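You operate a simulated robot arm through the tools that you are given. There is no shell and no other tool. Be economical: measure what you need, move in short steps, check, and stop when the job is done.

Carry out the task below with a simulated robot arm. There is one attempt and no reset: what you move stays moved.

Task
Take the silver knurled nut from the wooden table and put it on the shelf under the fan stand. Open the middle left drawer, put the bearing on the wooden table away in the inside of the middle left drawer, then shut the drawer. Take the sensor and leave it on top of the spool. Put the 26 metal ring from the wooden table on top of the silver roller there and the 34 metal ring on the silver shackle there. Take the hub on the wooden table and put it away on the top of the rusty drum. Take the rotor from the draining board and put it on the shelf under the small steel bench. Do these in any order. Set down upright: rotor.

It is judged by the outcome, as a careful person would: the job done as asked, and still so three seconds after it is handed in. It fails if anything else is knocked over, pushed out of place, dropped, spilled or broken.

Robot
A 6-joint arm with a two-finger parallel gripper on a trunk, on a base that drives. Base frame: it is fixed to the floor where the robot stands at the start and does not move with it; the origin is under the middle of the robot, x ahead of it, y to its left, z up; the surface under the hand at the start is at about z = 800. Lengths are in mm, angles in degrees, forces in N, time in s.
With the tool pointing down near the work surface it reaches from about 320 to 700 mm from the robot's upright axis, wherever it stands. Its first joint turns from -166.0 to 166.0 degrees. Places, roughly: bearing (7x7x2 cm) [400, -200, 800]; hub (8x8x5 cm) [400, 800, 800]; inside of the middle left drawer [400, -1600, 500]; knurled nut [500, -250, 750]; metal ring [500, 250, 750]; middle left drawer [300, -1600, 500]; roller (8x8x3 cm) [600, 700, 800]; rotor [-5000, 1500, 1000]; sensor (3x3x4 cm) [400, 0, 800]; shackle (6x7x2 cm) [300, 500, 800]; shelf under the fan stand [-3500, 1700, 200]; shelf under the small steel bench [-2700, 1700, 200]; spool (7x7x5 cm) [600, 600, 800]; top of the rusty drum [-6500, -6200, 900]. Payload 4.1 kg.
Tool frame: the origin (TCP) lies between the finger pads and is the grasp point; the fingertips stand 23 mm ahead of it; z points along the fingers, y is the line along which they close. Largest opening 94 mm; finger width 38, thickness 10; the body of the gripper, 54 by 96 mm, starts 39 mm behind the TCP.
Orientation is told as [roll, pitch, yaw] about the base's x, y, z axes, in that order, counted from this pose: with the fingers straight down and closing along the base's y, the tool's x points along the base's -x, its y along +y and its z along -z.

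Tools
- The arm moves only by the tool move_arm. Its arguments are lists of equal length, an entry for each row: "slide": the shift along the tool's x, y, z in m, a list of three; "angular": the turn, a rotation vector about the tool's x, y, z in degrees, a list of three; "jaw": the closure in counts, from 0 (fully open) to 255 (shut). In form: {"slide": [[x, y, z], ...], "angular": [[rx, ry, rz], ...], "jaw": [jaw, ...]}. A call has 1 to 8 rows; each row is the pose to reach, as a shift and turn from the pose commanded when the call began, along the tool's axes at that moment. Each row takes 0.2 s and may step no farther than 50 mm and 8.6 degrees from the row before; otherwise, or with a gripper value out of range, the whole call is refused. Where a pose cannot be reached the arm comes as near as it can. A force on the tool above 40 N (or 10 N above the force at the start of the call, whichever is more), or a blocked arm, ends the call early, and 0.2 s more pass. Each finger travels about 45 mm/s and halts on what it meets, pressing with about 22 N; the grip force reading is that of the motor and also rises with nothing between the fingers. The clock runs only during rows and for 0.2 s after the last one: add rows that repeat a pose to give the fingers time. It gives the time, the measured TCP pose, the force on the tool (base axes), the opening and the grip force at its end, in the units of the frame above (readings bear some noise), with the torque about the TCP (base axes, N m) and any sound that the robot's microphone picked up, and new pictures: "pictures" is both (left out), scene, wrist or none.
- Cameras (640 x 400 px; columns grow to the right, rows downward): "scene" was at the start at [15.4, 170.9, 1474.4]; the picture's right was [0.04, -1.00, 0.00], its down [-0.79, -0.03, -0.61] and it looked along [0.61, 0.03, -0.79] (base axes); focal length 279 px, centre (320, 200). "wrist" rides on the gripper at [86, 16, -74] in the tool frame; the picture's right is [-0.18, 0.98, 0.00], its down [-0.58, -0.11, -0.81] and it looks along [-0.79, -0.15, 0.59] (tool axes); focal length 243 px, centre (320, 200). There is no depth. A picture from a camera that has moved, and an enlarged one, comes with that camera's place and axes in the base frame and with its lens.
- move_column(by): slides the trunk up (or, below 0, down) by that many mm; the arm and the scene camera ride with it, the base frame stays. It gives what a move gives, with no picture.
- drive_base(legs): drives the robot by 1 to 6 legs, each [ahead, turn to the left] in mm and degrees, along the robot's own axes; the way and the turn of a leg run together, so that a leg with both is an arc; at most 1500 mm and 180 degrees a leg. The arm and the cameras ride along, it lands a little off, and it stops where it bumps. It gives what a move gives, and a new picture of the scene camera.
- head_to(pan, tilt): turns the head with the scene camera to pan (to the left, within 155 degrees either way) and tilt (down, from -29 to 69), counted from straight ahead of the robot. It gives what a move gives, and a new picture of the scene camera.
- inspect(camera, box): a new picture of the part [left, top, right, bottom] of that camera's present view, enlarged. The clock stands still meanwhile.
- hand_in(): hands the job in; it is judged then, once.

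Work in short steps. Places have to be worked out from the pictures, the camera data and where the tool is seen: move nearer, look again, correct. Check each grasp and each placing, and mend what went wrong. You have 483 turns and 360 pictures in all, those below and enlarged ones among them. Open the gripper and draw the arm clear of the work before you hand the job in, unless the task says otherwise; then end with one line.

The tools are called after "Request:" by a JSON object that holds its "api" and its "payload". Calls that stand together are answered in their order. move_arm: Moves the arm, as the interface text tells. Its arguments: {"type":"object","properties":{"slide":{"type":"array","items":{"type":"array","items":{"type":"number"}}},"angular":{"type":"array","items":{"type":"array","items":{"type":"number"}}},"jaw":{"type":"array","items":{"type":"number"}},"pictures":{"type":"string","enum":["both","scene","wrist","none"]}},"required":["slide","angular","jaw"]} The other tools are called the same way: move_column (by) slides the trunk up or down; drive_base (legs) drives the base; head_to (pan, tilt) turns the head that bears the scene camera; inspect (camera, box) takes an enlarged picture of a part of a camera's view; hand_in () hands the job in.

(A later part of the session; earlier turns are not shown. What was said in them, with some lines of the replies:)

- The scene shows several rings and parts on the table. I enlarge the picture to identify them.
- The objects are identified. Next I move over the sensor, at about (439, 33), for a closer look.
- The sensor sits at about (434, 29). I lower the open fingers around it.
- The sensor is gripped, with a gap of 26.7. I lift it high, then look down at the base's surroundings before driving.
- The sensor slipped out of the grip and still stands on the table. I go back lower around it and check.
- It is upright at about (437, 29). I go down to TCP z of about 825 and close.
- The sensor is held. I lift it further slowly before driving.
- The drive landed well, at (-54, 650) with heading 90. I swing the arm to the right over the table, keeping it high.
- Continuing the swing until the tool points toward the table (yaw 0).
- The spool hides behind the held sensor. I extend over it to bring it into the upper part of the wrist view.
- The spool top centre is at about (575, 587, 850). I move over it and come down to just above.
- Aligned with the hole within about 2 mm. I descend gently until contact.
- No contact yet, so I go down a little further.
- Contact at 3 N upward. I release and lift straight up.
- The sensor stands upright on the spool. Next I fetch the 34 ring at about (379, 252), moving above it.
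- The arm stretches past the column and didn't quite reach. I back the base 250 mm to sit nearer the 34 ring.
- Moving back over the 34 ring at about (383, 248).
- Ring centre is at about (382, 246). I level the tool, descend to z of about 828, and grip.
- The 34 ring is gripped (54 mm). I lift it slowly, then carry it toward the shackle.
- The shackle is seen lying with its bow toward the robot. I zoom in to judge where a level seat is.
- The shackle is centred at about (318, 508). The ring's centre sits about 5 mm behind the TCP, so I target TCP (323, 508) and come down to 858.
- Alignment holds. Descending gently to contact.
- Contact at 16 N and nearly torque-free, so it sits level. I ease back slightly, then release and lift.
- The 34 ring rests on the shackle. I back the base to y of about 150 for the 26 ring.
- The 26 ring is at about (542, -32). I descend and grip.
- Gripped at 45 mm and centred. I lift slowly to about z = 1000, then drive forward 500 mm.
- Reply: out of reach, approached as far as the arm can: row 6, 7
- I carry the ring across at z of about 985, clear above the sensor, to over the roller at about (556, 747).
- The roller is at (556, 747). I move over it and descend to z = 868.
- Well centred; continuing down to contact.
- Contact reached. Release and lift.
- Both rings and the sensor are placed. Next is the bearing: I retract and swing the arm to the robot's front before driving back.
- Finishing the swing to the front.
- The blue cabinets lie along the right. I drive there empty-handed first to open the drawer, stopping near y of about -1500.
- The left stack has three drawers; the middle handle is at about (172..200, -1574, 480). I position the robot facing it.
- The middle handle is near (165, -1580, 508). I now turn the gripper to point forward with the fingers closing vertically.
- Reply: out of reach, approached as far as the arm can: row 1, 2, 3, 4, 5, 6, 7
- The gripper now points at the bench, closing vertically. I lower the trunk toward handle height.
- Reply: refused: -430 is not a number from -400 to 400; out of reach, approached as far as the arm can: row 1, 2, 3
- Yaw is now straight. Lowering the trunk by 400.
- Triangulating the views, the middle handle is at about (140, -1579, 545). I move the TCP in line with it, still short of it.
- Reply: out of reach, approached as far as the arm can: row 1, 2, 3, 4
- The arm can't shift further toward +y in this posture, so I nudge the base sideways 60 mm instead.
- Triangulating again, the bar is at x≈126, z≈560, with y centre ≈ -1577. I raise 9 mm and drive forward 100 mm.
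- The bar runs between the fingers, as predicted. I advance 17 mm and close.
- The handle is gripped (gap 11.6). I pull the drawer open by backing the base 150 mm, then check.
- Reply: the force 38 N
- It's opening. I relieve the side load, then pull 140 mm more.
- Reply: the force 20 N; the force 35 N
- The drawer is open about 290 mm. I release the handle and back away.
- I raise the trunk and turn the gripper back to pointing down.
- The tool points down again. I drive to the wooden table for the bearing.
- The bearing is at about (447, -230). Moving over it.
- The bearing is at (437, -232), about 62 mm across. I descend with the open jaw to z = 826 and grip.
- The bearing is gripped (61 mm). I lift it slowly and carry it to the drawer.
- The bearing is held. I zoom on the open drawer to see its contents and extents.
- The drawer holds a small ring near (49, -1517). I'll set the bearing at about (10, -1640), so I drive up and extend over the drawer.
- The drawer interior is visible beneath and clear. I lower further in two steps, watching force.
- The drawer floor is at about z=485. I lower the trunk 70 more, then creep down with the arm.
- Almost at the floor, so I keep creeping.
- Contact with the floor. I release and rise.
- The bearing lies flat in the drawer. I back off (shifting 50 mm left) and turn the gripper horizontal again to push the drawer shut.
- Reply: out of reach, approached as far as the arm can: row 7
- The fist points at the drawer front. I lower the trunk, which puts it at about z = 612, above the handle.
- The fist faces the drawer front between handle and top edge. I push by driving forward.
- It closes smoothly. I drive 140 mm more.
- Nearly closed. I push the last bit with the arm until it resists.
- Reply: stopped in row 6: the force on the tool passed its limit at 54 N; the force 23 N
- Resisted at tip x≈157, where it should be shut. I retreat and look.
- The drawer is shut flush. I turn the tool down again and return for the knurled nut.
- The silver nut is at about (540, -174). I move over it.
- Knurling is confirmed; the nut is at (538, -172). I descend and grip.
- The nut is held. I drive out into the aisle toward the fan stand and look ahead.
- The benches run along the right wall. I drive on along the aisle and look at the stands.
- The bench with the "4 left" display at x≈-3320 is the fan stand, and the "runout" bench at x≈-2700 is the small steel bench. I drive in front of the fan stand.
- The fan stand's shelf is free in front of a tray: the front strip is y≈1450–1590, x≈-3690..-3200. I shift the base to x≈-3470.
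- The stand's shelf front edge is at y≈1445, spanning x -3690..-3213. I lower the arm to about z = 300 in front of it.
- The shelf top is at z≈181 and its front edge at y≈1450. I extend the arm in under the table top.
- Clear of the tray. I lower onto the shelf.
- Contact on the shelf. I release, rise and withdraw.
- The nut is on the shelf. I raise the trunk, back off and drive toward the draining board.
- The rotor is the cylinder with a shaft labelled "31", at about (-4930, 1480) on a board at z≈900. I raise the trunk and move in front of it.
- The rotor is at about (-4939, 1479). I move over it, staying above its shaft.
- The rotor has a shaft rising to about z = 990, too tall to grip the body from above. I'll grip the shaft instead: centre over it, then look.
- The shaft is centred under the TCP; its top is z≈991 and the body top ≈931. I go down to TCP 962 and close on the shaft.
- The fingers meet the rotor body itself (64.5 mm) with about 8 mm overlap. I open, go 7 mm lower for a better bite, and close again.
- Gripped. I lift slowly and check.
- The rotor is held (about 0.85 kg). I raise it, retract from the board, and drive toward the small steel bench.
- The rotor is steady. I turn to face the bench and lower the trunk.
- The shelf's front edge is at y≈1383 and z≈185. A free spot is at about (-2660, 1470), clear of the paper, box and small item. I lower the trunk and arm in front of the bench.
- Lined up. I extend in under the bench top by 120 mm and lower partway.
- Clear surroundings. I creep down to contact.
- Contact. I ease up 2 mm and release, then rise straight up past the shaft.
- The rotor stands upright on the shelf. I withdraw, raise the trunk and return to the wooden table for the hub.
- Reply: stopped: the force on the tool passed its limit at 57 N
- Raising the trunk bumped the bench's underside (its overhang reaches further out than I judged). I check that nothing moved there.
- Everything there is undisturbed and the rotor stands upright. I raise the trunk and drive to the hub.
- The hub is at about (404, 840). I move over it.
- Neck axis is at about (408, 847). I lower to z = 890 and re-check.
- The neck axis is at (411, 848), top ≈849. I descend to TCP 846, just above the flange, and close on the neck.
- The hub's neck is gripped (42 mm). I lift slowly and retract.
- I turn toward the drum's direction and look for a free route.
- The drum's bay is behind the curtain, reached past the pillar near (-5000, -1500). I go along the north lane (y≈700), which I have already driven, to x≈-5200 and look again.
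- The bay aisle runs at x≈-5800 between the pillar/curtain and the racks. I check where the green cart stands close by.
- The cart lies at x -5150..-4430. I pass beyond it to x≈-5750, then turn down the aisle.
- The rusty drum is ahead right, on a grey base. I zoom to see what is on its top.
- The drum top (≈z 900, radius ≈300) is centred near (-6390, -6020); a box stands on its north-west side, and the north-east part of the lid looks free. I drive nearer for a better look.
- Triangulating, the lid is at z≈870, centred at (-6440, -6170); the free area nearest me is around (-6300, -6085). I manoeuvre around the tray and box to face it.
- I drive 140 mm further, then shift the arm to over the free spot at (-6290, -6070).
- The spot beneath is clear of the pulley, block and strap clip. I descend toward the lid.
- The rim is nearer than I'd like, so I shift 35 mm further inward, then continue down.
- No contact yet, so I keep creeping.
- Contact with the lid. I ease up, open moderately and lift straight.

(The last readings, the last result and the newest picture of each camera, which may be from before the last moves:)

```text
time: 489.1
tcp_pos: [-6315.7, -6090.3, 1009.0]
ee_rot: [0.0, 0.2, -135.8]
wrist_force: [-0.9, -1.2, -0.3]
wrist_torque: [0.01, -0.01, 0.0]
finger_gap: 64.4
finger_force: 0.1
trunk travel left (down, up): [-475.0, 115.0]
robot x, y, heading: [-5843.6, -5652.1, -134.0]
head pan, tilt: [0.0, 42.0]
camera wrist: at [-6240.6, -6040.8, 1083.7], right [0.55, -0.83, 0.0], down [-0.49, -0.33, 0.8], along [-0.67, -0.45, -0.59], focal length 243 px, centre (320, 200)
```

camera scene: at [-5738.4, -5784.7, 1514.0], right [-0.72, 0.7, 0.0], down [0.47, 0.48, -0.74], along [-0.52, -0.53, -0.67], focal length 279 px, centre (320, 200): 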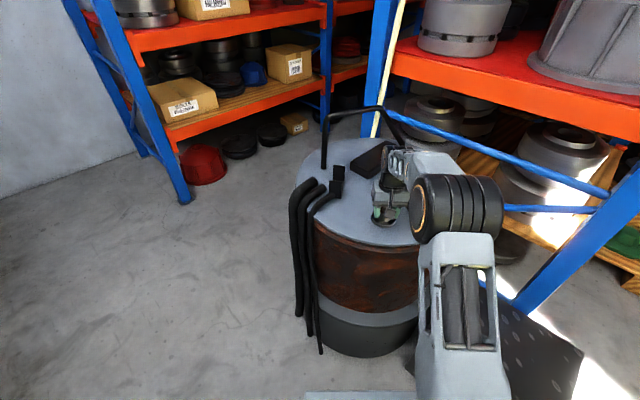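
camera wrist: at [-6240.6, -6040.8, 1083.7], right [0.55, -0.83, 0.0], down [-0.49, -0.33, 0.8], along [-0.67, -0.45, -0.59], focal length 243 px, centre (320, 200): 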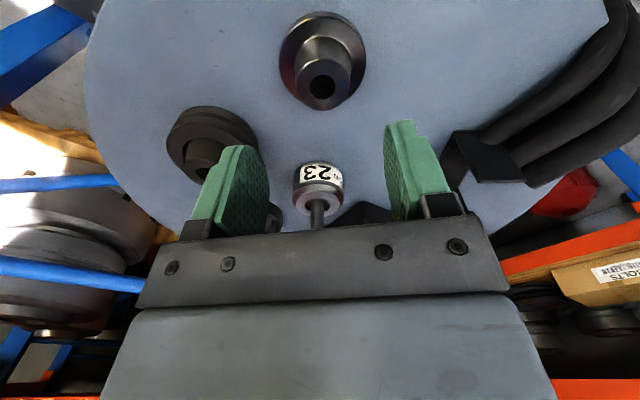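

The hub stands on the drum lid, and nothing else moved. I retract and back away.

Request:
{"api": "move_arm", "payload": {"slide": [[0.045, 0, -0.005], [0.09, 0, -0.01], [0.135, 0, -0.01], [0.17, 0, -0.01]], "angular": [[0, 0, 0], [0, 0, 0], [0, 0, 0], [0, 0, 0]], "jaw": [80, 80, 40, 0], "pictures": "none"}}

Request:
{"api": "drive_base", "payload": {"legs": [[-350, 0]]}}

```text
time: 490.1
tcp_pos: [-6193.0, -5969.3, 1017.1]
ee_rot: [0.0, 0.1, -135.7]
wrist_force: [0.2, -0.1, 0.0]
wrist_torque: [-0.03, 0.06, -0.01]
finger_gap: 94.1
finger_force: 0.0
trunk travel left (down, up): [-475.0, 115.0]
robot x, y, heading: [-5843.9, -5651.2, -134.1]
head pan, tilt: [0.0, 42.0]
```

```text
time: 492.4
tcp_pos: [-5946.7, -5719.3, 1017.1]
ee_rot: [0.0, 0.2, -135.3]
wrist_force: [-0.3, 0.5, 0.1]
wrist_torque: [-0.01, -0.01, -0.02]
finger_gap: 94.0
finger_force: 0.1
trunk travel left (down, up): [-475.0, 115.0]
robot x, y, heading: [-5594.2, -5397.5, -133.8]
head pan, tilt: [0.0, 42.0]
camera scene: at [-5492.5, -5530.7, 1514.1], right [-0.72, 0.69, 0.0], down [0.46, 0.48, -0.74], along [-0.52, -0.54, -0.67], focal length 279 px, centre (320, 200)
```

scene: 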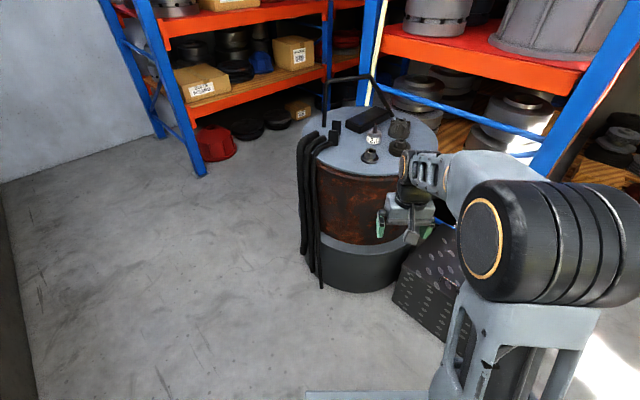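

The hub sits safely on the drum, the arm is clear and the gripper is open. All the tasks are done, so I hand in.

Request:
{"api": "hand_in", "payload": {}}

```text
The job is handed in.
```

All the moves are done: the nut, bearing, sensor, both rings, hub and rotor are each in their places, the rotor stands upright, and the drawer is shut. While leaving the small steel bench, the arm bumped the underside of its top. I checked afterwards and nothing on it had moved.
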